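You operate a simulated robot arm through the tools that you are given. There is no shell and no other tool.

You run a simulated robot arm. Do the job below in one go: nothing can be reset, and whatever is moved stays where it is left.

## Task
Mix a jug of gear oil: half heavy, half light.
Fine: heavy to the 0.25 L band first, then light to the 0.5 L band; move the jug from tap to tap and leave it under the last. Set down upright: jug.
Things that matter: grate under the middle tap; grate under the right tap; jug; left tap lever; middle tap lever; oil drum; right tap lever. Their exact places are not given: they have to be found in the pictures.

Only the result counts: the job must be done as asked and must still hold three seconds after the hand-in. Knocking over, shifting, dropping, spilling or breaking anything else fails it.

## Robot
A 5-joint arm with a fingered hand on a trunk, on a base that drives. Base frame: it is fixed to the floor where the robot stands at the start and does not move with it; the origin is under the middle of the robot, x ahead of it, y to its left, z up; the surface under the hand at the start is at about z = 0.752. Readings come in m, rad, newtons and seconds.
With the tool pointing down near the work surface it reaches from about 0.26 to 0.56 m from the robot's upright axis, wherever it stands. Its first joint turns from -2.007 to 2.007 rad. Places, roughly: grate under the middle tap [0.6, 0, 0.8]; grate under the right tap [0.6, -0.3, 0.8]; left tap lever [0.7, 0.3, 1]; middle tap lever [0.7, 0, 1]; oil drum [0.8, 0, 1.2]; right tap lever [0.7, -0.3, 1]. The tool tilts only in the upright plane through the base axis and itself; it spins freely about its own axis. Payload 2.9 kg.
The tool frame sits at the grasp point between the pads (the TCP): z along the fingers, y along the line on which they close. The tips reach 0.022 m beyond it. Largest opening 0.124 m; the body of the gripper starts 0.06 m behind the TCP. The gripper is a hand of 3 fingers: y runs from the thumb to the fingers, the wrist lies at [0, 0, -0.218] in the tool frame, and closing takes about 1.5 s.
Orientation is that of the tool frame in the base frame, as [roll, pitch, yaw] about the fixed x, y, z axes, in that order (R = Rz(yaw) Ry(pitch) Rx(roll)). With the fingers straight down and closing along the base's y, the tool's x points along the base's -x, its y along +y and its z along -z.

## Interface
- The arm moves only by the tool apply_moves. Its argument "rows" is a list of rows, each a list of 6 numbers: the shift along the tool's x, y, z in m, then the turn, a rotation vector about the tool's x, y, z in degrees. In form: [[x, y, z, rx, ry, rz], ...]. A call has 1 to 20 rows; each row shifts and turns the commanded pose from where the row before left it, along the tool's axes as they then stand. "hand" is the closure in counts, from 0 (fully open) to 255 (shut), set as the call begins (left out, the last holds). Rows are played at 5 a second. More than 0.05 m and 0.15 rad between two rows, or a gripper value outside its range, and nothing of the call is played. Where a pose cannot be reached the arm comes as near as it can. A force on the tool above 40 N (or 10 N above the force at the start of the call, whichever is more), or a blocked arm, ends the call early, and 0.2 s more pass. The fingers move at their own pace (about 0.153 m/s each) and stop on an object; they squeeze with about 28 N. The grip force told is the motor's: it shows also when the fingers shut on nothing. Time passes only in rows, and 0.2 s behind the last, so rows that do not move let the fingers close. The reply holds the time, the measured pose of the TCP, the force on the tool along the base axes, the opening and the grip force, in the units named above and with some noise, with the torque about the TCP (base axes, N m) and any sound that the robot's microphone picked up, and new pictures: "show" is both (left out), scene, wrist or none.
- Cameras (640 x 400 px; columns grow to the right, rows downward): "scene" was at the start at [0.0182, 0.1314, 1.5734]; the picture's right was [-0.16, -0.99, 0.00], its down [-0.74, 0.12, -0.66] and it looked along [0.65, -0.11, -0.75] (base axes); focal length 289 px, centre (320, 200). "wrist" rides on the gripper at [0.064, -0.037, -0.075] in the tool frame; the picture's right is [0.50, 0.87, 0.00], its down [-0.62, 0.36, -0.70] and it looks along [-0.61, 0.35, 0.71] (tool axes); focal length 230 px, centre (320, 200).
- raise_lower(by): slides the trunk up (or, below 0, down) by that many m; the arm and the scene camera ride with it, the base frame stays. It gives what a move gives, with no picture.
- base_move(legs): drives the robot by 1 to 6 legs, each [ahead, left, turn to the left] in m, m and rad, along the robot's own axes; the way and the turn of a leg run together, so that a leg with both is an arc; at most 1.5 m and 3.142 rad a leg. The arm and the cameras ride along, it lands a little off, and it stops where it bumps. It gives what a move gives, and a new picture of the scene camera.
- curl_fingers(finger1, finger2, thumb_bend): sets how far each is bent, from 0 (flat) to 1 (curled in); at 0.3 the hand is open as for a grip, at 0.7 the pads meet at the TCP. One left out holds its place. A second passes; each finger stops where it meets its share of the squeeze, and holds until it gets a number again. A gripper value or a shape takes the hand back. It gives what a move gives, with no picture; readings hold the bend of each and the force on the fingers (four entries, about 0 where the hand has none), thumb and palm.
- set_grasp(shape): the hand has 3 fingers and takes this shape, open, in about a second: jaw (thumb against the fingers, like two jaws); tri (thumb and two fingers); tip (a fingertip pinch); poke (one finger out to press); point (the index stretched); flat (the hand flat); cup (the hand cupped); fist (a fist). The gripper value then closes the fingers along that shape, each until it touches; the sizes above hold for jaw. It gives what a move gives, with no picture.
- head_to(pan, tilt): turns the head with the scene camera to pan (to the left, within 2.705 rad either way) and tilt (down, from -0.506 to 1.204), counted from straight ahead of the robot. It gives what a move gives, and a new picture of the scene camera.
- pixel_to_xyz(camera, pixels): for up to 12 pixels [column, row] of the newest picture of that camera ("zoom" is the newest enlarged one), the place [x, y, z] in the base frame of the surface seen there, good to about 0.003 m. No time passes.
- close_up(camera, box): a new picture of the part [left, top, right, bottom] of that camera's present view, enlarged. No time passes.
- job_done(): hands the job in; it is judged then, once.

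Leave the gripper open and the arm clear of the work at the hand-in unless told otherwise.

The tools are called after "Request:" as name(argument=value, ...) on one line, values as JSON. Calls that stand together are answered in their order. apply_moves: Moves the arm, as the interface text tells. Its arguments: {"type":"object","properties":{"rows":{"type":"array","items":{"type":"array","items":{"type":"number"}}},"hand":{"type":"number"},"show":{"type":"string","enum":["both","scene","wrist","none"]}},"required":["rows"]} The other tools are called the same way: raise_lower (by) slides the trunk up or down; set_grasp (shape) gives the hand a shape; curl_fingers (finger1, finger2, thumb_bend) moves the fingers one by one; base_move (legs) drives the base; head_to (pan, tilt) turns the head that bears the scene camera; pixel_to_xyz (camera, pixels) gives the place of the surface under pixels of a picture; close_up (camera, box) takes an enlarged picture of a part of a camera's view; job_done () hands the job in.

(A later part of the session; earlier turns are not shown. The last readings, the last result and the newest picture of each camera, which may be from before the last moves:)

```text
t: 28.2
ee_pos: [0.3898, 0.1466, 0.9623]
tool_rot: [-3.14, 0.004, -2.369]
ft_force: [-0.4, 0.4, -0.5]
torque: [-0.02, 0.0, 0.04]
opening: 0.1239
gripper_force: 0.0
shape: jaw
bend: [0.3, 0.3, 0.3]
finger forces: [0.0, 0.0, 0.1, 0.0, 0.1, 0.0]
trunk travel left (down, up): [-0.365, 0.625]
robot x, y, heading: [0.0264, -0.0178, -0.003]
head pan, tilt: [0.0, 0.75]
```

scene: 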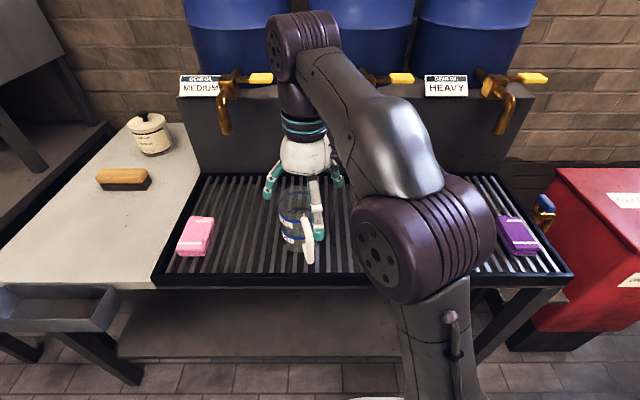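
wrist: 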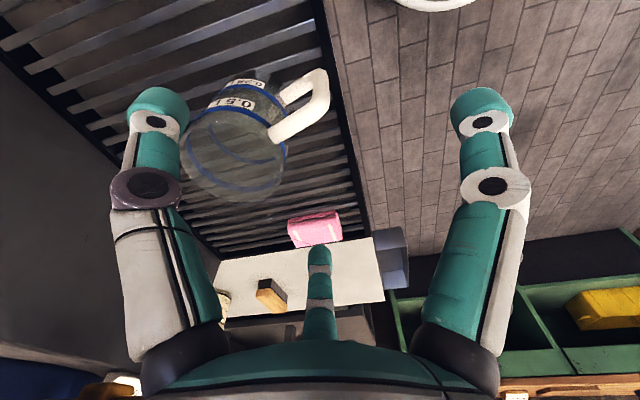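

The hand is centred over the bar, with finger 1 at ~194°. I'll descend 12 cm straight down, watching for contact.

Request:
apply_moves(rows=[[0, 0, 0.025, 0, 0, 0], [0, 0, 0.025, 0, 0, 0], [0, 0, 0.025, 0, 0, 0], [0, 0, 0.02, 0, 0, 0], [0, 0, 0.015, 0, 0, 0], [0, 0, 0.015, 0, 0, 0], [0, 0, 0, 0, 0, 0]], show="both")

```text
t: 29.8
ee_pos: [0.3895, 0.1457, 0.8371]
tool_rot: [-3.14, 0.004, -2.371]
ft_force: [0.5, 0.3, -0.1]
torque: [-0.03, 0.01, -0.04]
opening: 0.1238
gripper_force: 0.1
shape: jaw
bend: [0.3, 0.3, 0.3]
finger forces: [0.0, 0.0, 0.0, 0.1, 0.0, 0.0]
trunk travel left (down, up): [-0.365, 0.625]
robot x, y, heading: [0.0299, -0.0166, -0.006]
head pan, tilt: [0.0, 0.75]
```

scene: 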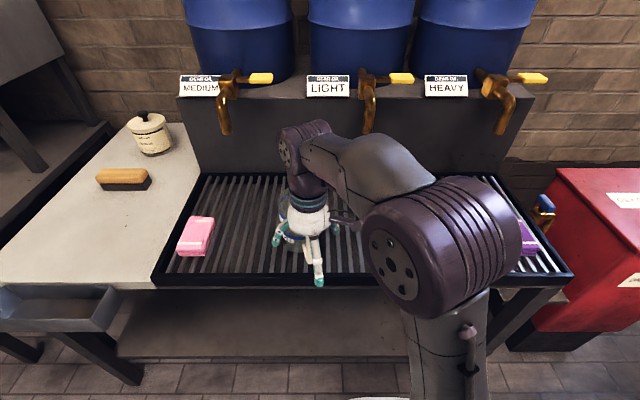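
wrist: 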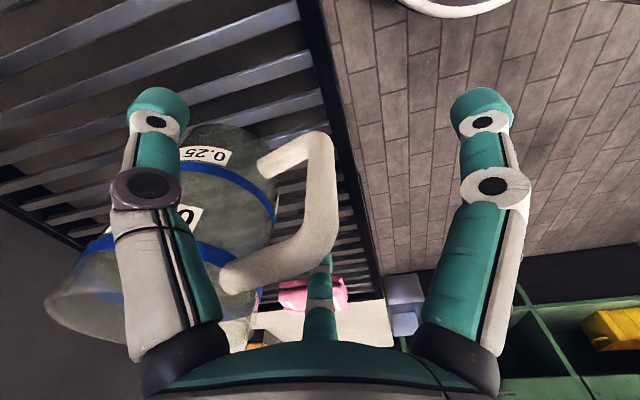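

The bar passes right through the TCP in the wrist view (320,200), with thumb and two fingers spread around it. Closing now.

Request:
apply_moves(rows=[[0, 0, 0, 0, 0, 0], [0, 0, 0, 0, 0, 0], [0, 0, 0, 0, 0, 0], [0, 0, 0, 0, 0, 0], [0, 0, 0, 0, 0, 0], [0, 0, 0, 0, 0, 0], [0, 0, 0, 0, 0, 0], [0, 0, 0, 0, 0, 0]], hand=255, show="both")

```text
t: 31.6
ee_pos: [0.3894, 0.145, 0.837]
tool_rot: [-3.138, 0.002, -2.37]
ft_force: [0.3, 0.3, -0.8]
torque: [0.02, -0.03, 0.0]
opening: 0.0097
gripper_force: 27.9
shape: jaw
bend: [0.72, 0.72, 0.7]
finger forces: [24.8, 24.9, 0.0, 0.0, 25.6, 0.0]
trunk travel left (down, up): [-0.365, 0.625]
robot x, y, heading: [0.0259, -0.0161, 0.001]
head pan, tilt: [0.0, 0.75]
```

scene: 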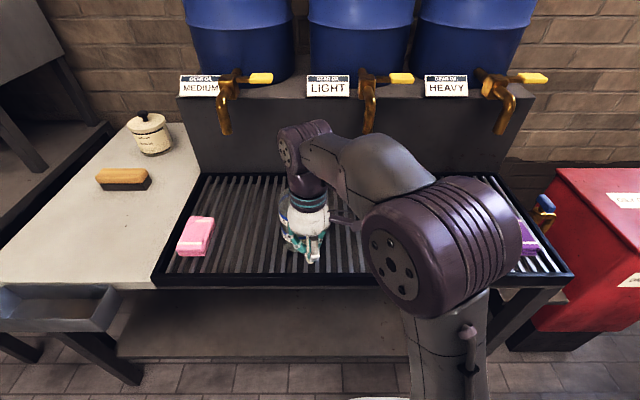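
wrist: 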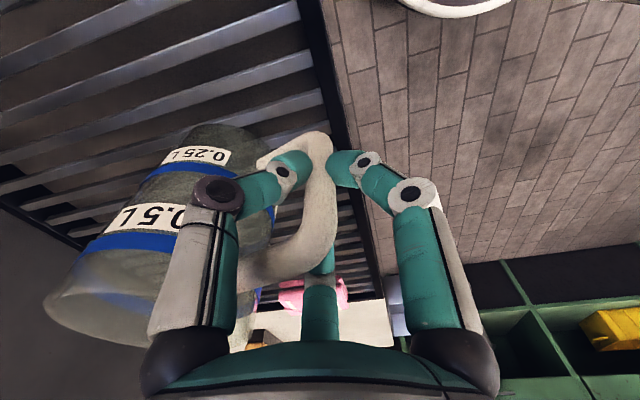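

A solid three-point grip: each finger presses ~25 N on the bar. I'll lift 1.5 cm and see whether the jug stays level.

Request:
apply_moves(rows=[[0, 0, -0.005, 0, 0, 0], [0, 0, -0.005, 0, 0, 0], [0, 0, -0.005, 0, 0, 0], [0, 0, 0, 0, 0, 0], [0, 0, 0, 0, 0, 0]], show="both")

```text
t: 32.8
ee_pos: [0.3884, 0.1466, 0.8513]
tool_rot: [3.141, 0.004, -2.371]
ft_force: [-1.0, 0.3, -1.8]
torque: [-0.03, 0.12, 0.0]
opening: 0.0098
gripper_force: 27.7
shape: jaw
bend: [0.73, 0.72, 0.7]
finger forces: [27.9, 25.3, 0.1, 0.0, 26.1, 0.1]
trunk travel left (down, up): [-0.365, 0.625]
robot x, y, heading: [0.0288, -0.0156, -0.002]
head pan, tilt: [0.0, 0.75]
```

scene: 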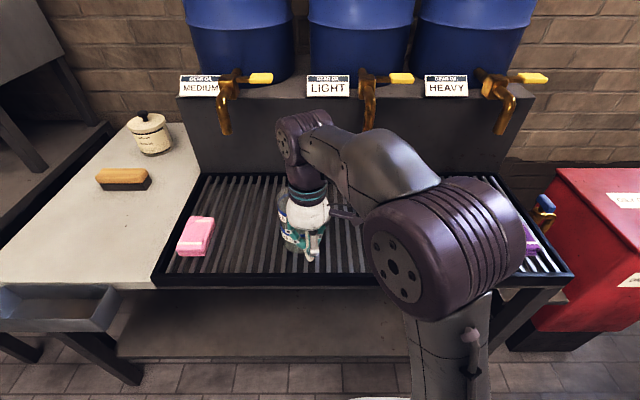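
wrist: 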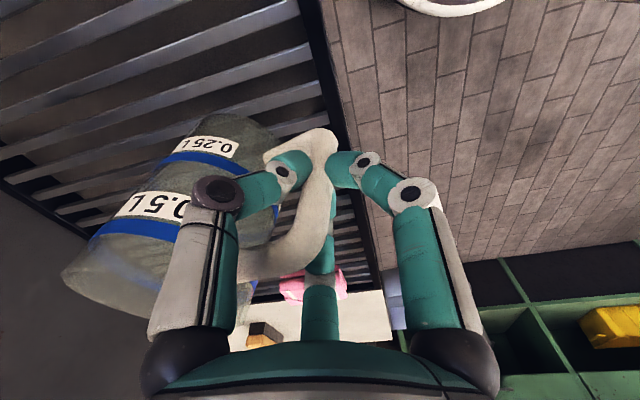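

The load is about 1.8 N. I'll zoom on the jug to see its tilt.

Request:
close_up(camera="scene", box=[255, 165, 345, 270])

```text
3.81 times, centred on (300, 218) of scene
```

zoom: 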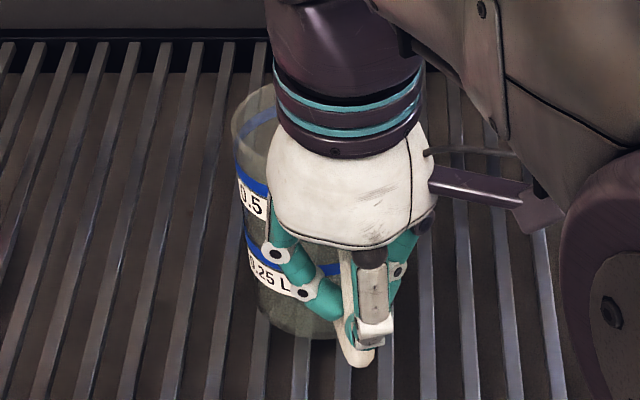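

Only a slight tilt. I'll lift another 1.5 cm and carry the jug to the right at x≈0.40 (bar), slowly, in front of the taps.

Request:
apply_moves(rows=[[0, 0, -0.015, 0, 0, 0], [0.01344, -0.01472, 0, 0, 0, 0], [0.01344, -0.01472, 0, 0, 0, 0], [0.01344, -0.01472, 0, 0, 0, 0], [0.01344, -0.01472, 0, 0, 0, 0], [0.01344, -0.01472, 0, 0, 0, 0], [0.01344, -0.01472, 0, 0, 0, 0], [0.01344, -0.01472, 0, 0, 0, 0], [0.01344, -0.01472, 0, 0, 0, 0], [0.01344, -0.01472, 0, 0, 0, 0], [0, 0, 0, 0, 0, 0]], show="both")

```text
t: 35.2
ee_pos: [0.3967, -0.0321, 0.8662]
tool_rot: [-3.14, 0.001, -2.373]
ft_force: [0.2, 0.3, -1.2]
torque: [-0.06, 0.13, -0.01]
opening: 0.01
gripper_force: 27.6
shape: jaw
bend: [0.73, 0.72, 0.7]
finger forces: [28.3, 26.4, 0.0, 0.0, 27.3, 0.0]
trunk travel left (down, up): [-0.365, 0.625]
robot x, y, heading: [0.0295, -0.0207, -0.003]
head pan, tilt: [0.0, 0.75]
```

scene: 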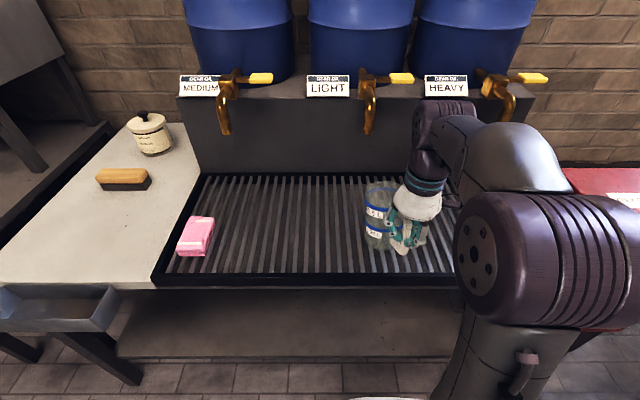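
wrist: 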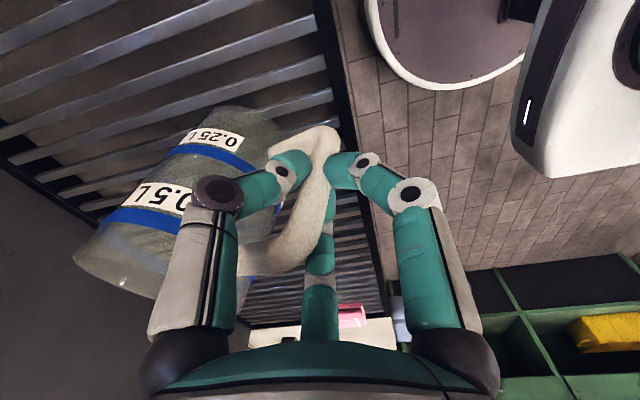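

The jug is being carried well with a small tilt. Continuing to y≈-0.232.

Request:
apply_moves(rows=[[0.01344, -0.01472, 0, 0, 0, 0], [0.01344, -0.01472, 0, 0, 0, 0], [0.01344, -0.01472, 0, 0, 0, 0], [0.01344, -0.01472, 0, 0, 0, 0], [0.01344, -0.01472, 0, 0, 0, 0], [0.01344, -0.01472, 0, 0, 0, 0], [0.01344, -0.01472, 0, 0, 0, 0], [0.01344, -0.01472, 0, 0, 0, 0], [0.01344, -0.01472, 0, 0, 0, 0], [0.01344, -0.01472, 0, 0, 0, 0], [0, 0, 0, 0, 0, 7.25], [0, 0, 0, 0, 0, 7.25], [0, 0, 0, 0, 0, 7.25], [0, 0, 0, 0, 0, 7.25], [0, 0, 0, 0, 0, 0]], show="both")

```text
t: 38.4
ee_pos: [0.3996, -0.2322, 0.8659]
tool_rot: [-3.14, 0.003, -2.88]
ft_force: [-0.6, -0.4, -1.7]
torque: [0.08, 0.11, -0.03]
opening: 0.0093
gripper_force: 28.2
shape: jaw
bend: [0.74, 0.72, 0.7]
finger forces: [27.0, 26.9, 0.0, 0.0, 27.7, 0.1]
trunk travel left (down, up): [-0.365, 0.625]
robot x, y, heading: [0.0281, -0.0187, -0.005]
head pan, tilt: [0.0, 0.75]
```

scene: 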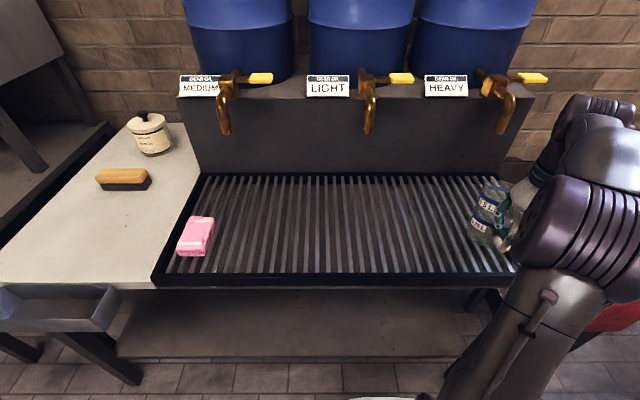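
wrist: 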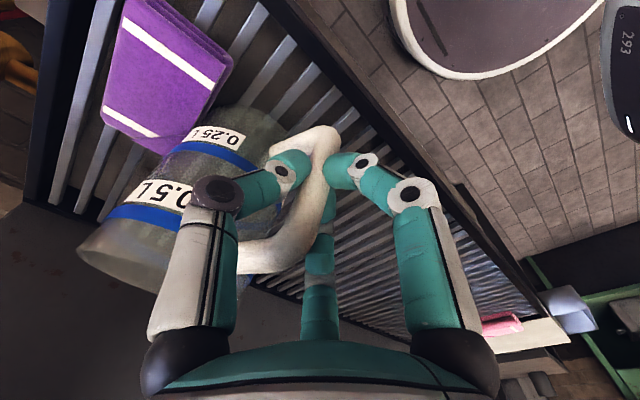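

The jug passes close to the purple box. I'll check for contact before going forward.

Request:
head_to(pan=-0.45, tilt=0.75)

Request:
close_up(camera="wrist", box=[60, 0, 380, 300])

```text
t: 39.3
ee_pos: [0.401, -0.2316, 0.8672]
tool_rot: [-3.14, 0.002, -2.878]
ft_force: [0.5, 0.1, -1.8]
torque: [0.09, 0.1, -0.01]
opening: 0.0097
gripper_force: 27.6
shape: jaw
bend: [0.74, 0.72, 0.7]
finger forces: [27.1, 26.9, 0.0, 0.1, 27.6, 0.0]
trunk travel left (down, up): [-0.365, 0.625]
robot x, y, heading: [0.0255, -0.0124, 0.0]
head pan, tilt: [-0.45, 0.75]
```

scene: 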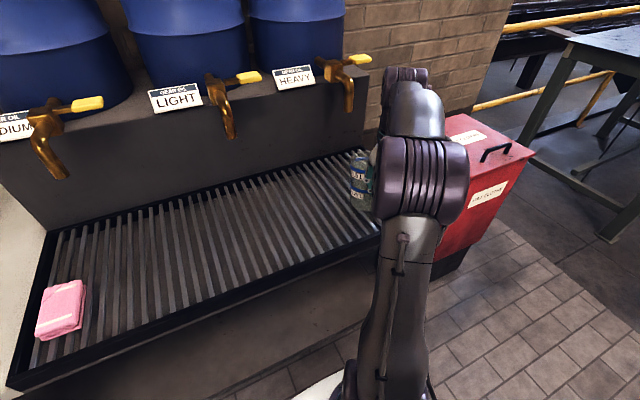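

```text
1.33 times, centred on (220, 150) of wrist
```

zoom: 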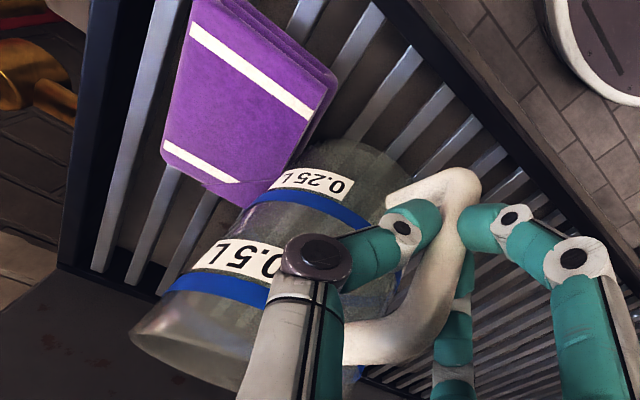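

I'll check whether the purple box is still at its earlier place.

Request:
pixel_to_xyz(camera="zoom", pixels=[[168, 148], [240, 195], [325, 85], [290, 150], [200, 20], [250, 100], [160, 300], [140, 330], [350, 160], [310, 180], [232, 255], [300, 160]])

```text
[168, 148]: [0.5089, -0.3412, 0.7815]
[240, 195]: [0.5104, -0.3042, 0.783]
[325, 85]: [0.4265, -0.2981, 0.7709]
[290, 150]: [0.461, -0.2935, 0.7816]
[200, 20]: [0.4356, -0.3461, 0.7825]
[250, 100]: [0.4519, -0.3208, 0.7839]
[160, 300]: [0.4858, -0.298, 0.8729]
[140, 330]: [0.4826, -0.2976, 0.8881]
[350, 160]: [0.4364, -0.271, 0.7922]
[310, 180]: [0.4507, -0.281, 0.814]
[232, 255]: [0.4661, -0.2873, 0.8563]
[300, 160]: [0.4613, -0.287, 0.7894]
```

The box is untouched (same corners as before). To be safe I'll rise 1 cm, shift 1.5 cm left, go forward 11 cm, and shift back right under the heavy tap.

Request:
apply_moves(rows=[[-0.0039, 0.0145, -0.01, 0, 0, 0], [-0.0177, -0.00477, 0, 0, 0, 0], [-0.0177, -0.00477, 0, 0, 0, 0], [-0.0177, -0.00477, 0, 0, 0, 0], [-0.0177, -0.00477, 0, 0, 0, 0], [-0.0177, -0.00477, 0, 0, 0, 0], [-0.0177, -0.00477, 0, 0, 0, 0], [0, 0, 0, 0, 0, 0]], show="both")

```text
t: 41.1
ee_pos: [0.4895, -0.2148, 0.8769]
tool_rot: [-3.141, 0.002, -2.878]
ft_force: [0.1, -1.0, -1.5]
torque: [0.02, 0.13, -0.03]
opening: 0.0093
gripper_force: 27.8
shape: jaw
bend: [0.74, 0.72, 0.7]
finger forces: [26.7, 26.8, 0.0, 0.1, 28.0, 0.0]
out of reach, approached as far as the arm can: row 6, 7
trunk travel left (down, up): [-0.365, 0.625]
robot x, y, heading: [0.0247, -0.0162, -0.004]
head pan, tilt: [-0.45, 0.75]
```

scene: 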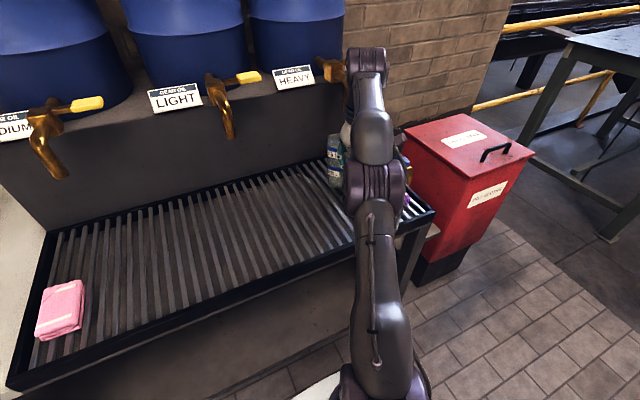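
wrist: 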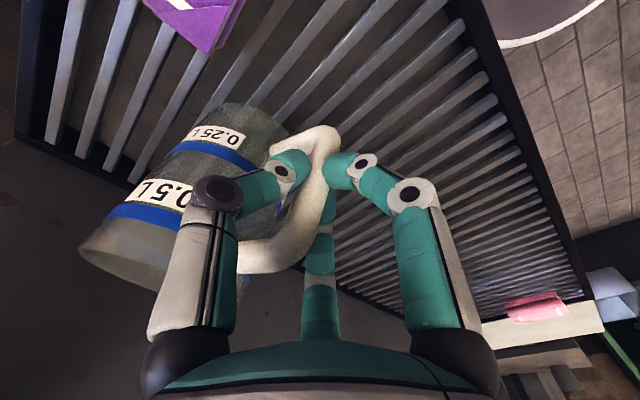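

The arm is at its outward limit (bar at x≈0.49). The base needs to go slightly forward and right; I'll check the clearance between base and the lower shelf first.

Request:
pixel_to_xyz(camera="scene", pixels=[[200, 385], [250, 350], [300, 320], [250, 385], [330, 390], [120, 385], [412, 270], [395, 300], [340, 360], [345, 395]])

Request:
close_up(camera="scene", box=[180, 250, 440, 400])

```text
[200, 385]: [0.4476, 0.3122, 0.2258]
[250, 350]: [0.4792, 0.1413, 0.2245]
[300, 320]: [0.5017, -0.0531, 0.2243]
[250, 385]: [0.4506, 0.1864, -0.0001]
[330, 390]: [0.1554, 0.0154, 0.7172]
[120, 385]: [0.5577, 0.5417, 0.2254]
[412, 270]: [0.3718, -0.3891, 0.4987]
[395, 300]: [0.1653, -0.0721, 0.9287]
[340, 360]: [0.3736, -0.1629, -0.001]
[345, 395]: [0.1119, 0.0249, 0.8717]
```

```text
2.46 times, centred on (310, 325) of scene
```

zoom: 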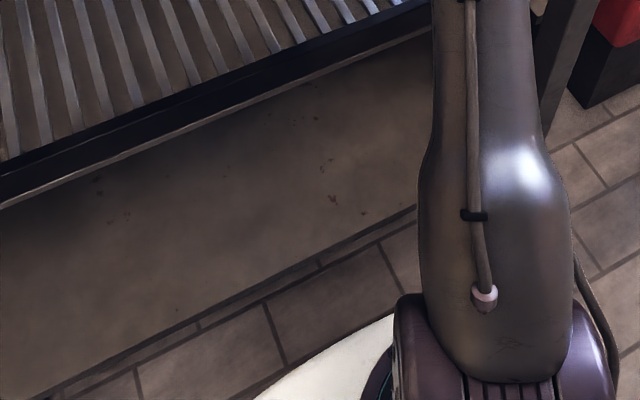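

There's plenty of room for the base (shelf edge x≈0.45, base front ≈0.25). I'll pull the arm back 5 cm, then drive forward and a bit right, carrying the jug to the spot under the heavy tap.

Request:
apply_moves(rows=[[0.016, 0.0043, 0, 0, 0, 0], [0.016, 0.0043, 0, 0, 0, 0], [0.016, 0.0043, 0, 0, 0, 0], [0, 0, 0, 0, 0, 0]], show="none")

Request:
base_move(legs=[[0.05, -0.01, 0]])

```text
t: 42.1
ee_pos: [0.4409, -0.216, 0.8768]
tool_rot: [-3.139, 0.003, -2.879]
ft_force: [1.1, -0.2, -1.5]
torque: [0.06, 0.12, -0.02]
opening: 0.0097
gripper_force: 27.6
shape: jaw
bend: [0.74, 0.72, 0.7]
finger forces: [26.5, 26.8, 0.1, 0.1, 28.2, 0.0]
trunk travel left (down, up): [-0.365, 0.625]
robot x, y, heading: [0.027, -0.018, -0.007]
head pan, tilt: [-0.45, 0.75]
```

```text
t: 43.0
ee_pos: [0.489, -0.2244, 0.8763]
tool_rot: [-3.138, 0.0, -2.88]
ft_force: [-0.4, -0.1, -1.4]
torque: [0.01, 0.16, 0.0]
opening: 0.0097
gripper_force: 28.1
shape: jaw
bend: [0.74, 0.72, 0.7]
finger forces: [26.6, 26.9, 0.0, 0.0, 28.1, 0.0]
trunk travel left (down, up): [-0.365, 0.625]
robot x, y, heading: [0.0733, -0.0269, -0.003]
head pan, tilt: [-0.45, 0.75]
```

scene: 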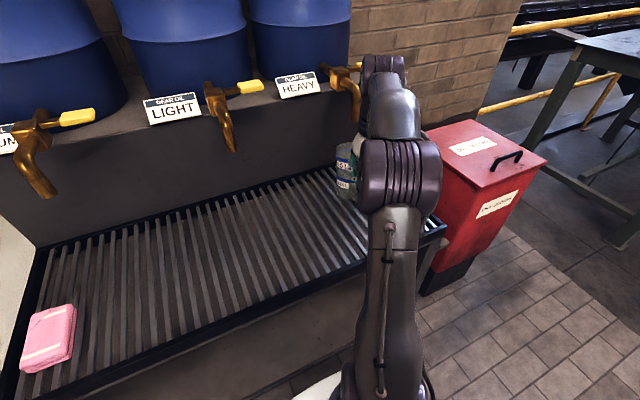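

The bar is at (0.489, -0.224). I'll make the last 2 cm forward correction and lower the jug gently onto the grate.

Request:
apply_moves(rows=[[-0.0092, -0.0064, 0, 0, 0, 0], [-0.0091, -0.0064, 0, 0, 0, 0], [0, 0, 0.01, 0, 0, 0], [0, 0, 0.01, 0, 0, 0], [0, 0, 0.008, 0, 0, 0], [0, 0, 0.006, 0, 0, 0], [0, 0, 0.003, 0, 0, 0], [0, 0, 0, 0, 0, 0]], show="both")

```text
t: 44.8
ee_pos: [0.5102, -0.2327, 0.8391]
tool_rot: [-3.139, 0.003, -2.879]
ft_force: [-1.0, 0.9, 1.4]
torque: [-0.08, -0.15, -0.02]
opening: 0.0096
gripper_force: 28.0
shape: jaw
bend: [0.73, 0.72, 0.7]
finger forces: [23.4, 27.2, 0.0, 0.0, 28.8, 0.0]
trunk travel left (down, up): [-0.365, 0.625]
robot x, y, heading: [0.0738, -0.0288, -0.002]
head pan, tilt: [-0.45, 0.75]
```

scene: 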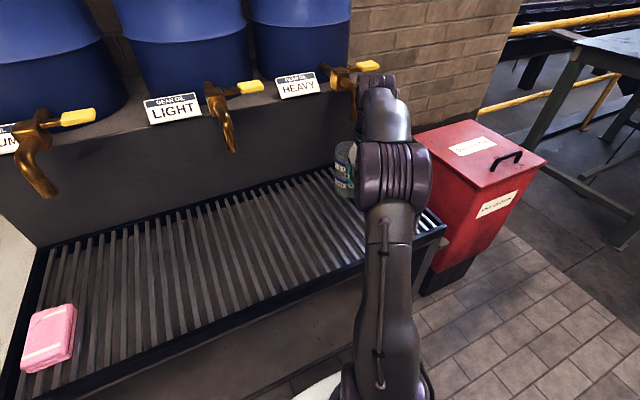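
wrist: 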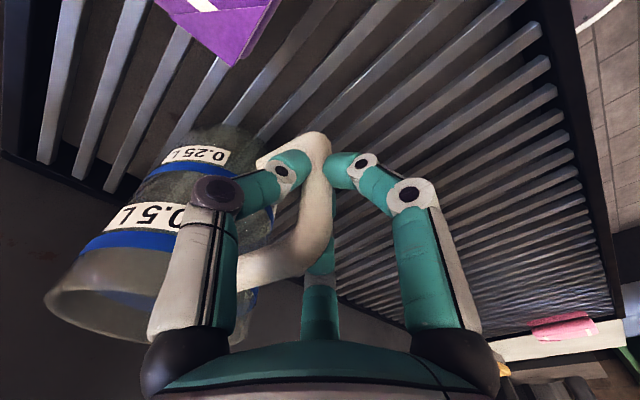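

The jug touches the grate (force turned upward). I'll ease down 2 mm and open the hand.

Request:
apply_moves(rows=[[0, 0, 0.002, 0, 0, 0], [0, 0, 0, 0, 0, 0]], show="none")

Request:
apply_moves(rows=[[0, 0, 0, 0, 0, 0], [0, 0, 0, 0, 0, 0], [0, 0, 0, 0, 0, 0], [0, 0, 0, 0, 0, 0], [0, 0, 0, 0, 0, 0], [0, 0, 0, 0, 0, 0]], hand=0, show="both")

```text
t: 45.4
ee_pos: [0.5103, -0.2325, 0.8359]
tool_rot: [-3.138, 0.002, -2.88]
ft_force: [-1.0, 0.4, 1.3]
torque: [-0.07, -0.16, 0.02]
opening: 0.0093
gripper_force: 28.0
shape: jaw
bend: [0.73, 0.72, 0.7]
finger forces: [23.2, 27.4, 0.1, 0.0, 29.0, 0.0]
trunk travel left (down, up): [-0.365, 0.625]
robot x, y, heading: [0.0704, -0.0267, 0.0]
head pan, tilt: [-0.45, 0.75]
```

```text
t: 46.8
ee_pos: [0.5113, -0.2323, 0.8375]
tool_rot: [-3.141, 0.002, -2.879]
ft_force: [-0.7, -0.2, 0.1]
torque: [0.0, -0.01, 0.03]
opening: 0.1239
gripper_force: 0.0
shape: jaw
bend: [0.3, 0.3, 0.3]
finger forces: [0.0, 0.1, 0.0, 0.0, 0.0, 0.0]
trunk travel left (down, up): [-0.365, 0.625]
robot x, y, heading: [0.0742, -0.0278, -0.004]
head pan, tilt: [-0.45, 0.75]
```

scene: 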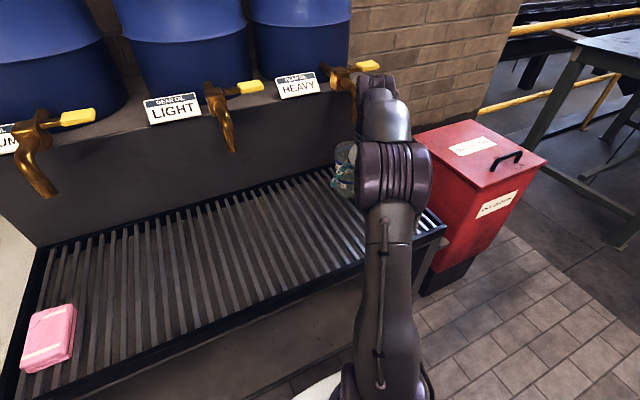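
wrist: 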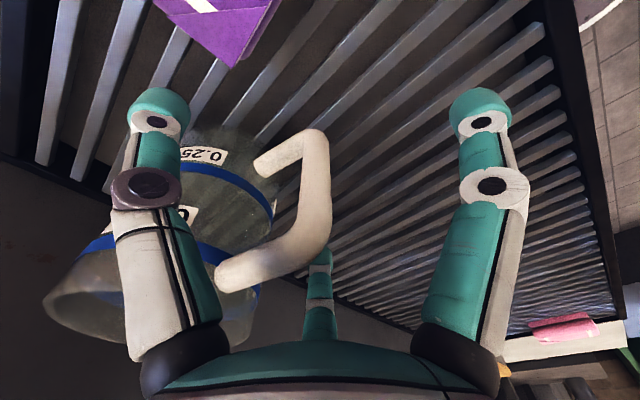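

The jug stands free under the heavy tap. I'll pull the hand up and back toward the robot, then look at the alignment.

Request:
apply_moves(rows=[[0.007, 0.002, -0.015, 0, 0, 0], [0.007, 0.002, -0.02, 0, 0, 0], [0.007, 0.002, -0.025, 0, 0, 0], [0.02, 0.005, -0.025, 0, 0, 0], [0.03, 0.008, -0.03, 0, 0, 0], [0.03, 0.008, -0.03, 0, 0, 0], [0.02, 0.005, -0.03, 0, 0, 0], [0, 0, 0, 0, 0, 0]], show="both")

```text
t: 48.6
ee_pos: [0.3792, -0.2312, 1.0001]
tool_rot: [-3.138, 0.004, -2.878]
ft_force: [0.5, -0.6, -0.6]
torque: [0.0, 0.0, -0.01]
opening: 0.1236
gripper_force: 0.1
shape: jaw
bend: [0.3, 0.3, 0.3]
finger forces: [0.0, 0.0, 0.1, 0.0, 0.1, 0.0]
out of reach, approached as far as the arm can: row 7
trunk travel left (down, up): [-0.365, 0.625]
robot x, y, heading: [0.0754, -0.0261, 0.0]
head pan, tilt: [-0.45, 0.75]
```

scene: 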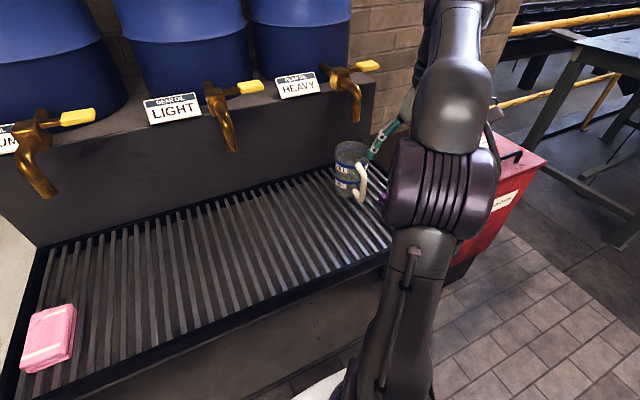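
wrist: 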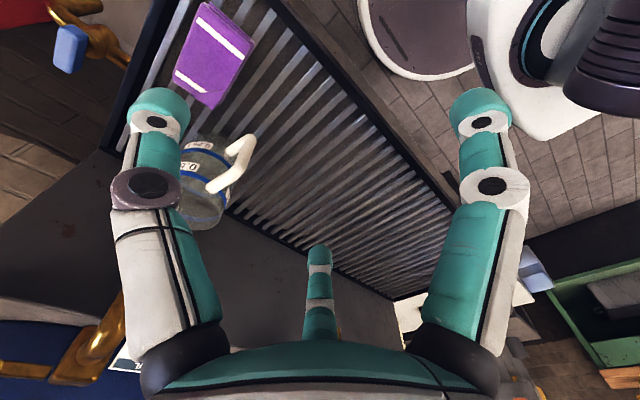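

I can see the jug upright under the heavy spout. Zooming in to check the alignment.

Request:
close_up(camera="scene", box=[290, 50, 410, 220])

```text
2.35 times, centred on (350, 135) of scene
```

zoom: 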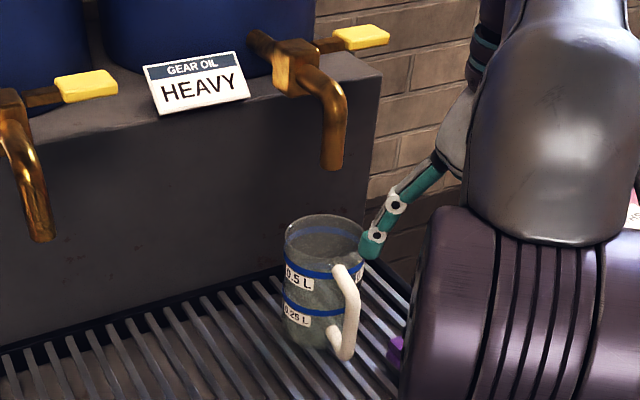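

Request:
pixel_to_xyz(camera="zoom", pixels=[[333, 160], [325, 165], [340, 140], [345, 110], [297, 280], [297, 312], [345, 285], [352, 320], [338, 270], [296, 75], [360, 38], [330, 45]])

```text
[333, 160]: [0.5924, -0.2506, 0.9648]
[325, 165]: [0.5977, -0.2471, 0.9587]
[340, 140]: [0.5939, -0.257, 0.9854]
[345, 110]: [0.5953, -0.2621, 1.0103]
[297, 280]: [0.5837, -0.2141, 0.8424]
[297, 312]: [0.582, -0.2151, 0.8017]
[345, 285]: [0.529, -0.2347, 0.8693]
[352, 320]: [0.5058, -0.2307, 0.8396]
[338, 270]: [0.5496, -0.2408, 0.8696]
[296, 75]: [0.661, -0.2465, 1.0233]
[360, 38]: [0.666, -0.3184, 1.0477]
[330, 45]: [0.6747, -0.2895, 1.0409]
```

The jug's centre is ~(0.598, -0.252), right under the spout (0.602, -0.255). Now the lever: I'll drive right so I can see tap, jug and lever clear of the arm, keeping the hand high.

Request:
base_move(legs=[[-0.05, 0, 0], [0, -0.39, 0]])

Request:
head_to(pan=0.0, tilt=0.5)

```text
t: 51.6
ee_pos: [0.3275, -0.6272, 0.9992]
tool_rot: [-3.139, 0.001, -2.88]
ft_force: [0.2, -0.9, -0.3]
torque: [-0.02, 0.04, 0.03]
opening: 0.1241
gripper_force: 0.1
shape: jaw
bend: [0.3, 0.3, 0.3]
finger forces: [0.0, 0.0, 0.1, 0.0, 0.0, 0.0]
trunk travel left (down, up): [-0.365, 0.625]
robot x, y, heading: [0.0283, -0.4239, -0.005]
head pan, tilt: [-0.45, 0.75]
```

scene: 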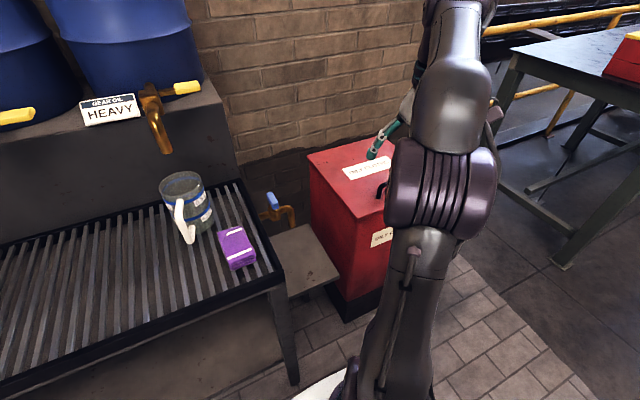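

```text
t: 52.5
ee_pos: [0.3271, -0.6266, 0.9998]
tool_rot: [-3.138, 0.002, -2.88]
ft_force: [-0.1, 0.1, 0.8]
torque: [0.0, 0.01, 0.02]
opening: 0.1239
gripper_force: 0.0
shape: jaw
bend: [0.3, 0.3, 0.3]
finger forces: [0.1, 0.1, 0.0, 0.1, 0.0, 0.0]
trunk travel left (down, up): [-0.365, 0.625]
robot x, y, heading: [0.0231, -0.4229, -0.004]
head pan, tilt: [0.0, 0.499]
```

scene: 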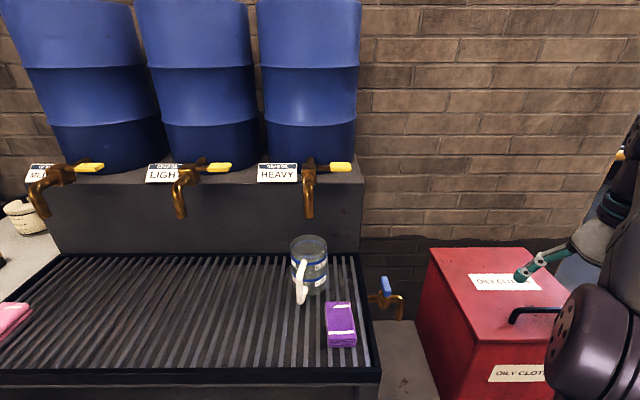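

Excellent view. I'll zoom on the heavy tap at (310,170) and the jug below it.

Request:
close_up(camera="scene", box=[255, 145, 365, 230])

Request:
close_up(camera="scene", box=[270, 180, 370, 320])

```text
4.71 times, centred on (310, 188) of scene
```

zoom: 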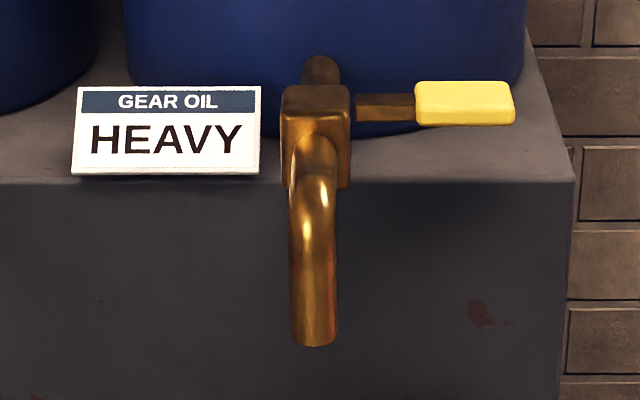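

```text
2.86 times, centred on (320, 250) of scene
```

zoom: 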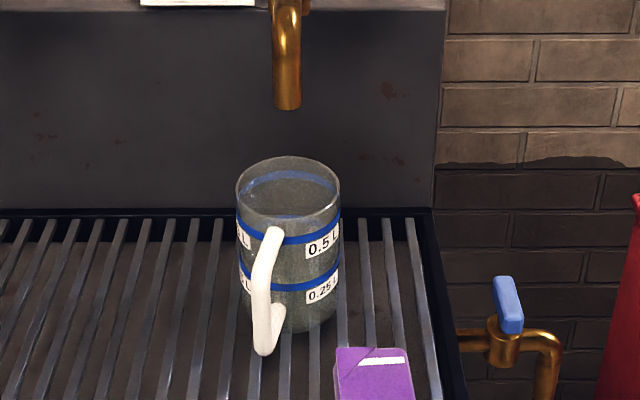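

I'll measure the lever and block geometry in the tap zoom (re-taking it).

Request:
close_up(camera="scene", box=[285, 150, 365, 200])

```text
8.00 times, centred on (325, 175) of scene
```

zoom: 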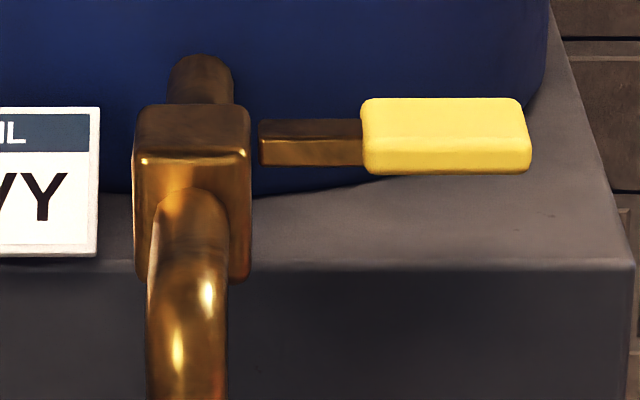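

Request:
pixel_to_xyz(camera="zoom", pixels=[[275, 155], [340, 155], [275, 128], [340, 128], [380, 160], [510, 160], [445, 120], [380, 115], [510, 115], [190, 125], [190, 175], [580, 230]])

Request:
pixel_to_xyz(camera="scene", pixels=[[310, 172], [311, 215], [309, 190], [324, 163], [305, 270], [340, 320], [385, 300], [430, 255], [455, 370], [520, 250], [300, 188], [350, 185]])

```text
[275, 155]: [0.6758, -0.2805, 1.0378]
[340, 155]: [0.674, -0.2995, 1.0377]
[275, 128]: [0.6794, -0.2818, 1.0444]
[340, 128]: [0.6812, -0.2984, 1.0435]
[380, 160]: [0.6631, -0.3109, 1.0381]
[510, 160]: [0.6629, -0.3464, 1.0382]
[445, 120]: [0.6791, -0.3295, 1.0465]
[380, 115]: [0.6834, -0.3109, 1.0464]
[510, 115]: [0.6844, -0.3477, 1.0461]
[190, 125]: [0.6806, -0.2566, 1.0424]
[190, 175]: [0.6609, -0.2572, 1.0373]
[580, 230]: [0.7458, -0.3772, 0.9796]
```

```text
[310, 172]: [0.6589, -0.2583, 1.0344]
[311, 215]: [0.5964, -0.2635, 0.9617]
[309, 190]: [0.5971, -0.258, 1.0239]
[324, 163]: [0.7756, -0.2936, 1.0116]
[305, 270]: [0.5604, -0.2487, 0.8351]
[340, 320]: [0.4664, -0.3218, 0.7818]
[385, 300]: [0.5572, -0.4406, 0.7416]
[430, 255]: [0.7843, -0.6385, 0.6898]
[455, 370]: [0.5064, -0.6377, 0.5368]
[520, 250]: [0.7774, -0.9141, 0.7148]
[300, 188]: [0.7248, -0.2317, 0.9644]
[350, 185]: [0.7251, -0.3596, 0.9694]
```

The lever is a flat yellow paddle: y -0.306 to -0.352, x 0.663–0.69, top z 1.047, stem from the block at y≈-0.257. It isn't obvious whether it swings down or sideways, so I'll test gently with closed fingers. First I raise the trunk, and move the base 5 cm forward.

Request:
raise_lower(by=0.2)

Request:
base_move(legs=[[0.05, 0, 0]])

```text
t: 54.7
ee_pos: [0.3272, -0.6267, 1.2]
tool_rot: [-3.139, 0.001, -2.879]
ft_force: [-0.4, 0.8, 0.4]
torque: [0.01, 0.02, 0.0]
opening: 0.1241
gripper_force: 0.0
shape: jaw
bend: [0.3, 0.3, 0.3]
finger forces: [0.1, 0.0, 0.1, 0.0, 0.1, 0.0]
trunk travel left (down, up): [-0.565, 0.425]
robot x, y, heading: [0.0237, -0.4201, -0.004]
head pan, tilt: [0.0, 0.499]
```

```text
t: 55.6
ee_pos: [0.3792, -0.6264, 1.2]
tool_rot: [-3.139, 0.002, -2.88]
ft_force: [1.1, 0.3, 0.1]
torque: [-0.02, 0.01, -0.01]
opening: 0.1239
gripper_force: 0.1
shape: jaw
bend: [0.3, 0.3, 0.3]
finger forces: [0.0, 0.0, 0.0, 0.0, 0.0, 0.0]
trunk travel left (down, up): [-0.565, 0.425]
robot x, y, heading: [0.0812, -0.423, 0.003]
head pan, tilt: [0.0, 0.499]
```

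scene: 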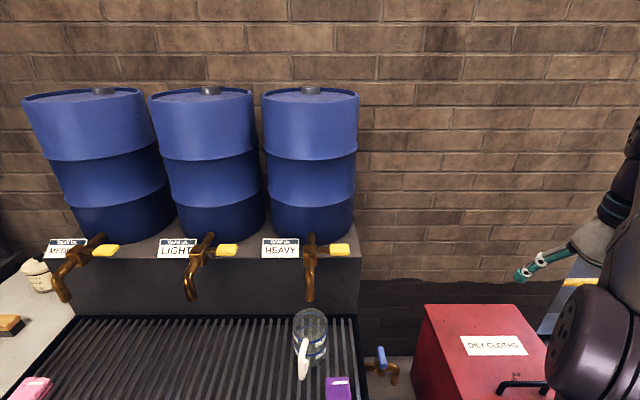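

I'll close the hand into a pointed shape and swing the arm toward the tap, staying at z=1.2, then tilt 25° forward.

Request:
apply_moves(rows=[[-0.02386, 0.03063, 0, 0, 0, 0], [-0.02386, 0.03063, 0, 0, 0, 0], [-0.02386, 0.03063, 0, 0, 0, 0], [-0.02386, 0.03063, 0, 0, 0, 0], [-0.02386, 0.03063, 0, 0, 0, 0], [-0.02386, 0.03063, 0, 0, 0, 0], [-0.02386, 0.03063, 0, 0, 0, 0], [-0.02386, 0.03063, 0, 0, 0, 0], [0, 0, 0, 0, 0, 4.2], [0, 0, 0, 0, -8.33, 0], [0, 0, 0, 0, -8.33, 0], [0, 0, 0, 0, -8.34, 0], [0, 0, 0, 0, 0, 0]], hand=255, show="both")

```text
t: 58.4
ee_pos: [0.487, -0.3478, 1.1765]
tool_rot: [3.135, 0.44, -2.951]
ft_force: [-0.2, -0.8, 0.0]
torque: [-0.03, -0.01, -0.01]
opening: 0.0001
gripper_force: 28.1
shape: jaw
bend: [0.7, 0.7, 0.7]
finger forces: [0.1, 0.1, 0.1, 0.1, 0.0, 0.1]
out of reach, approached as far as the arm can: row 6, 7, 8, 12
trunk travel left (down, up): [-0.565, 0.425]
robot x, y, heading: [0.0766, -0.4226, -0.002]
head pan, tilt: [0.0, 0.499]
```

scene: 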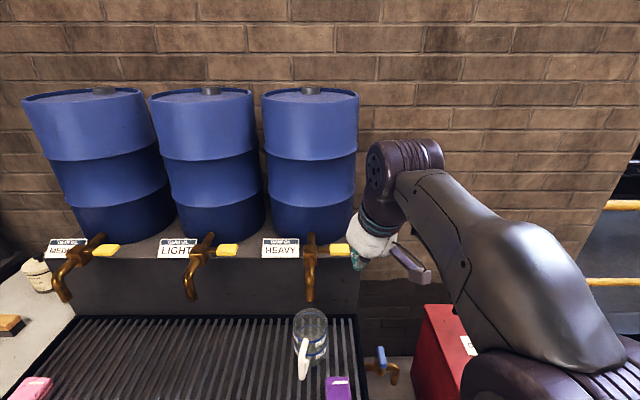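
wrist: 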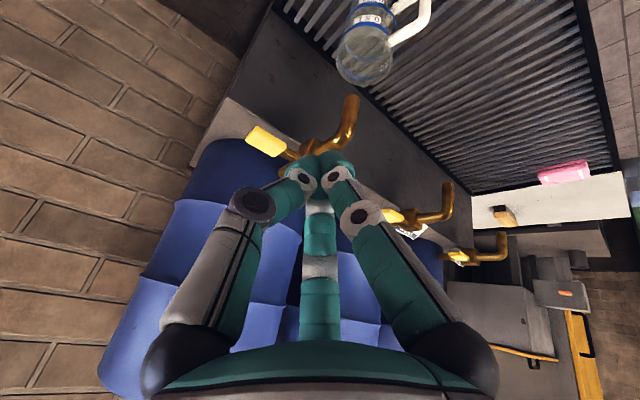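

The hand is a closed point at (0.487, -0.348, 1.177), the lever's yellow paddle visible at wrist (265,140). I'll tilt to 50° and check the pose before touching.

Request:
apply_moves(rows=[[0, 0, 0, 0, -8.33, 0], [0, 0, 0, 0, -8.33, 0], [0, 0, 0, 0, -8.34, 0], [0, 0, 0, 0, 0, 0]], show="none")

```text
t: 59.4
ee_pos: [0.4875, -0.3524, 1.1768]
tool_rot: [3.14, 0.877, -2.948]
ft_force: [1.1, -0.2, -0.5]
torque: [0.04, 0.0, 0.0]
opening: 0.0
gripper_force: 28.0
shape: jaw
bend: [0.7, 0.7, 0.7]
finger forces: [0.0, 0.1, 0.0, 0.1, 0.1, 0.1]
out of reach, approached as far as the arm can: row 2
trunk travel left (down, up): [-0.565, 0.425]
robot x, y, heading: [0.0759, -0.4242, -0.007]
head pan, tilt: [0.0, 0.499]
```

Pose is clean (az 11°, tilt 50°). I'll advance so that the fingertips hover about 2 cm above the paddle's outer end.

Request:
apply_moves(rows=[[-0.00653, -0.00377, 0.03202, 0.88, 0, 0.735], [-0.00653, -0.00377, 0.03202, 0, 0, 0], [-0.00653, -0.00377, 0.03202, 0, 0, 0], [-0.00653, -0.00377, 0.03202, 0, 0, 0], [-0.00653, -0.00377, 0.03202, 0, 0, 0], [-0.00653, -0.00377, 0.03202, 0, 0, 0], [0, 0, 0, 0, 0, 0]], show="both")

```text
t: 61.0
ee_pos: [0.6618, -0.3408, 1.084]
tool_rot: [-3.127, 0.877, -2.969]
ft_force: [0.9, 0.9, 0.3]
torque: [-0.03, 0.02, 0.01]
opening: 0.0001
gripper_force: 28.2
shape: jaw
bend: [0.7, 0.7, 0.7]
finger forces: [0.0, 0.0, 0.0, 0.0, 0.0, 0.0]
out of reach, approached as far as the arm can: row 1, 4, 5, 6
trunk travel left (down, up): [-0.565, 0.425]
robot x, y, heading: [0.0745, -0.4225, -0.004]
head pan, tilt: [0.0, 0.499]
```

scene: 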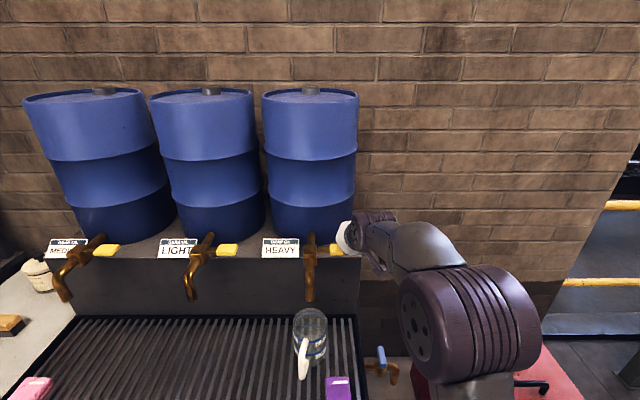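
wrist: 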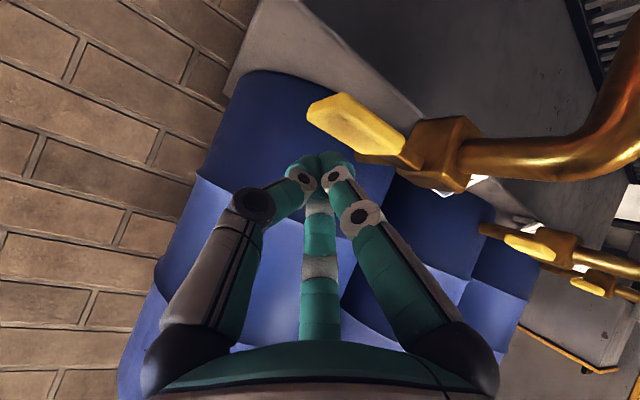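

The wrist camera gives a close look at the lever at (350,120). Zooming in to see how it is mounted.

Request:
close_up(camera="wrist", box=[290, 70, 500, 210])

Request:
close_up(camera="scene", box=[280, 210, 400, 310])

```text
2.86 times, centred on (395, 140) of wrist
```

zoom: 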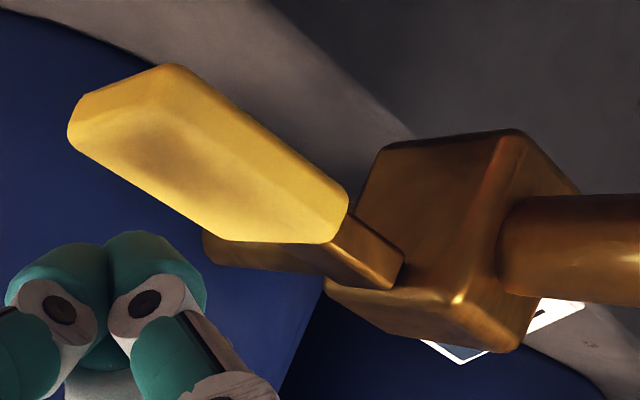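

```text
4.00 times, centred on (340, 260) of scene
```

zoom: 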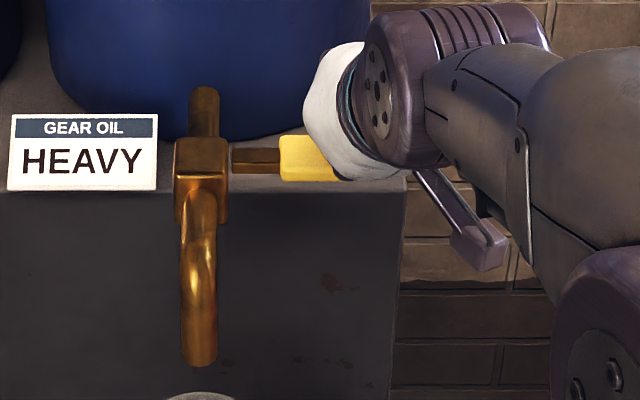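

Now a gentle press-down test: lower in 4 mm steps until contact shows in the force reading.

Request:
apply_moves(rows=[[0.00307, 0, 0.00256, 0, 0, 0], [0.00307, 0, 0.00256, 0, 0, 0], [0, 0, 0, 0, 0, 0]], show="none")

Request:
apply_moves(rows=[[0.00307, 0, 0.00256, 0, 0, 0], [0, 0, 0, 0, 0, 0]], show="none")

Request:
apply_moves(rows=[[0.00307, 0, 0.00256, 0, 0, 0], [0, 0, 0, 0, 0, 0]], show="wrist")

```text
t: 61.8
ee_pos: [0.6607, -0.3413, 1.0751]
tool_rot: [-3.128, 0.874, -2.969]
ft_force: [0.6, -0.1, -0.7]
torque: [-0.03, 0.02, -0.01]
opening: 0.0
gripper_force: 27.8
shape: jaw
bend: [0.7, 0.7, 0.7]
finger forces: [0.0, 0.0, 0.0, 0.0, 0.0, 0.0]
trunk travel left (down, up): [-0.565, 0.425]
robot x, y, heading: [0.0757, -0.4176, -0.006]
head pan, tilt: [0.0, 0.499]
```

```text
t: 62.4
ee_pos: [0.6609, -0.3404, 1.0721]
tool_rot: [-3.13, 0.875, -2.968]
ft_force: [-0.2, -0.7, -0.2]
torque: [0.03, 0.02, 0.02]
opening: 0.0
gripper_force: 27.6
shape: jaw
bend: [0.7, 0.7, 0.7]
finger forces: [0.0, 0.0, 0.0, 0.0, 0.1, 0.0]
trunk travel left (down, up): [-0.565, 0.425]
robot x, y, heading: [0.0777, -0.4272, -0.002]
head pan, tilt: [0.0, 0.499]
```

```text
t: 63.0
ee_pos: [0.6608, -0.3405, 1.0673]
tool_rot: [-3.128, 0.875, -2.97]
ft_force: [-0.1, -0.4, 2.1]
torque: [0.0, -0.06, 0.0]
opening: 0.0
gripper_force: 27.4
shape: jaw
bend: [0.7, 0.7, 0.7]
finger forces: [0.1, 0.0, 0.0, 0.0, 0.0, 0.0]
trunk travel left (down, up): [-0.565, 0.425]
robot x, y, heading: [0.0717, -0.4184, -0.005]
head pan, tilt: [0.0, 0.499]
```

wrist: 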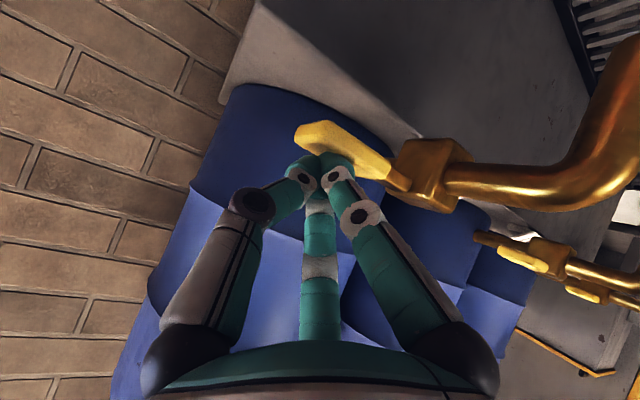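

Contact at TCP z≈1.067 (2 N up). I'll press 3 mm further and see whether it yields.

Request:
apply_moves(rows=[[0.00231, 0, 0.00192, 0, 0, 0], [0, 0, 0, 0, 0, 0]], show="none")

Request:
apply_moves(rows=[[0.00231, 0, 0.00192, 0, 0, 0], [0, 0, 0, 0, 0, 0]], show="wrist")

```text
t: 63.6
ee_pos: [0.6614, -0.341, 1.0648]
tool_rot: [-3.129, 0.874, -2.969]
ft_force: [0.5, -1.4, 2.9]
torque: [-0.02, -0.06, 0.0]
opening: 0.0
gripper_force: 28.9
shape: jaw
bend: [0.7, 0.7, 0.7]
finger forces: [0.0, 0.0, 0.1, 0.1, 0.0, 0.1]
trunk travel left (down, up): [-0.565, 0.425]
robot x, y, heading: [0.0769, -0.4236, -0.004]
head pan, tilt: [0.0, 0.499]
```

```text
t: 64.2
ee_pos: [0.6605, -0.3393, 1.0621]
tool_rot: [-3.129, 0.875, -2.97]
ft_force: [1.1, -1.9, 3.5]
torque: [-0.03, -0.1, -0.03]
opening: 0.0001
gripper_force: 27.9
shape: jaw
bend: [0.7, 0.7, 0.7]
finger forces: [0.1, 0.0, 0.1, 0.1, 0.0, 0.1]
trunk travel left (down, up): [-0.565, 0.425]
robot x, y, heading: [0.0731, -0.4223, 0.001]
head pan, tilt: [0.0, 0.499]
```

wrist: 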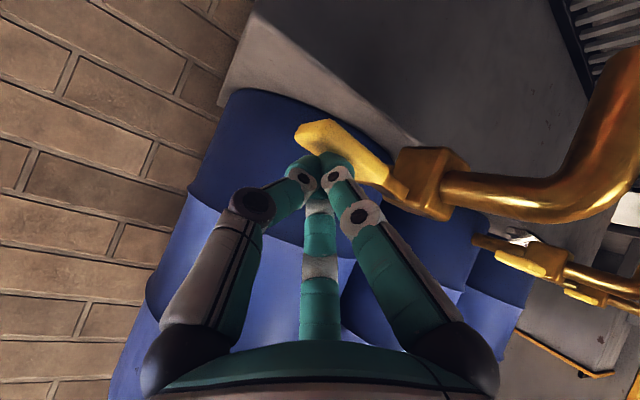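

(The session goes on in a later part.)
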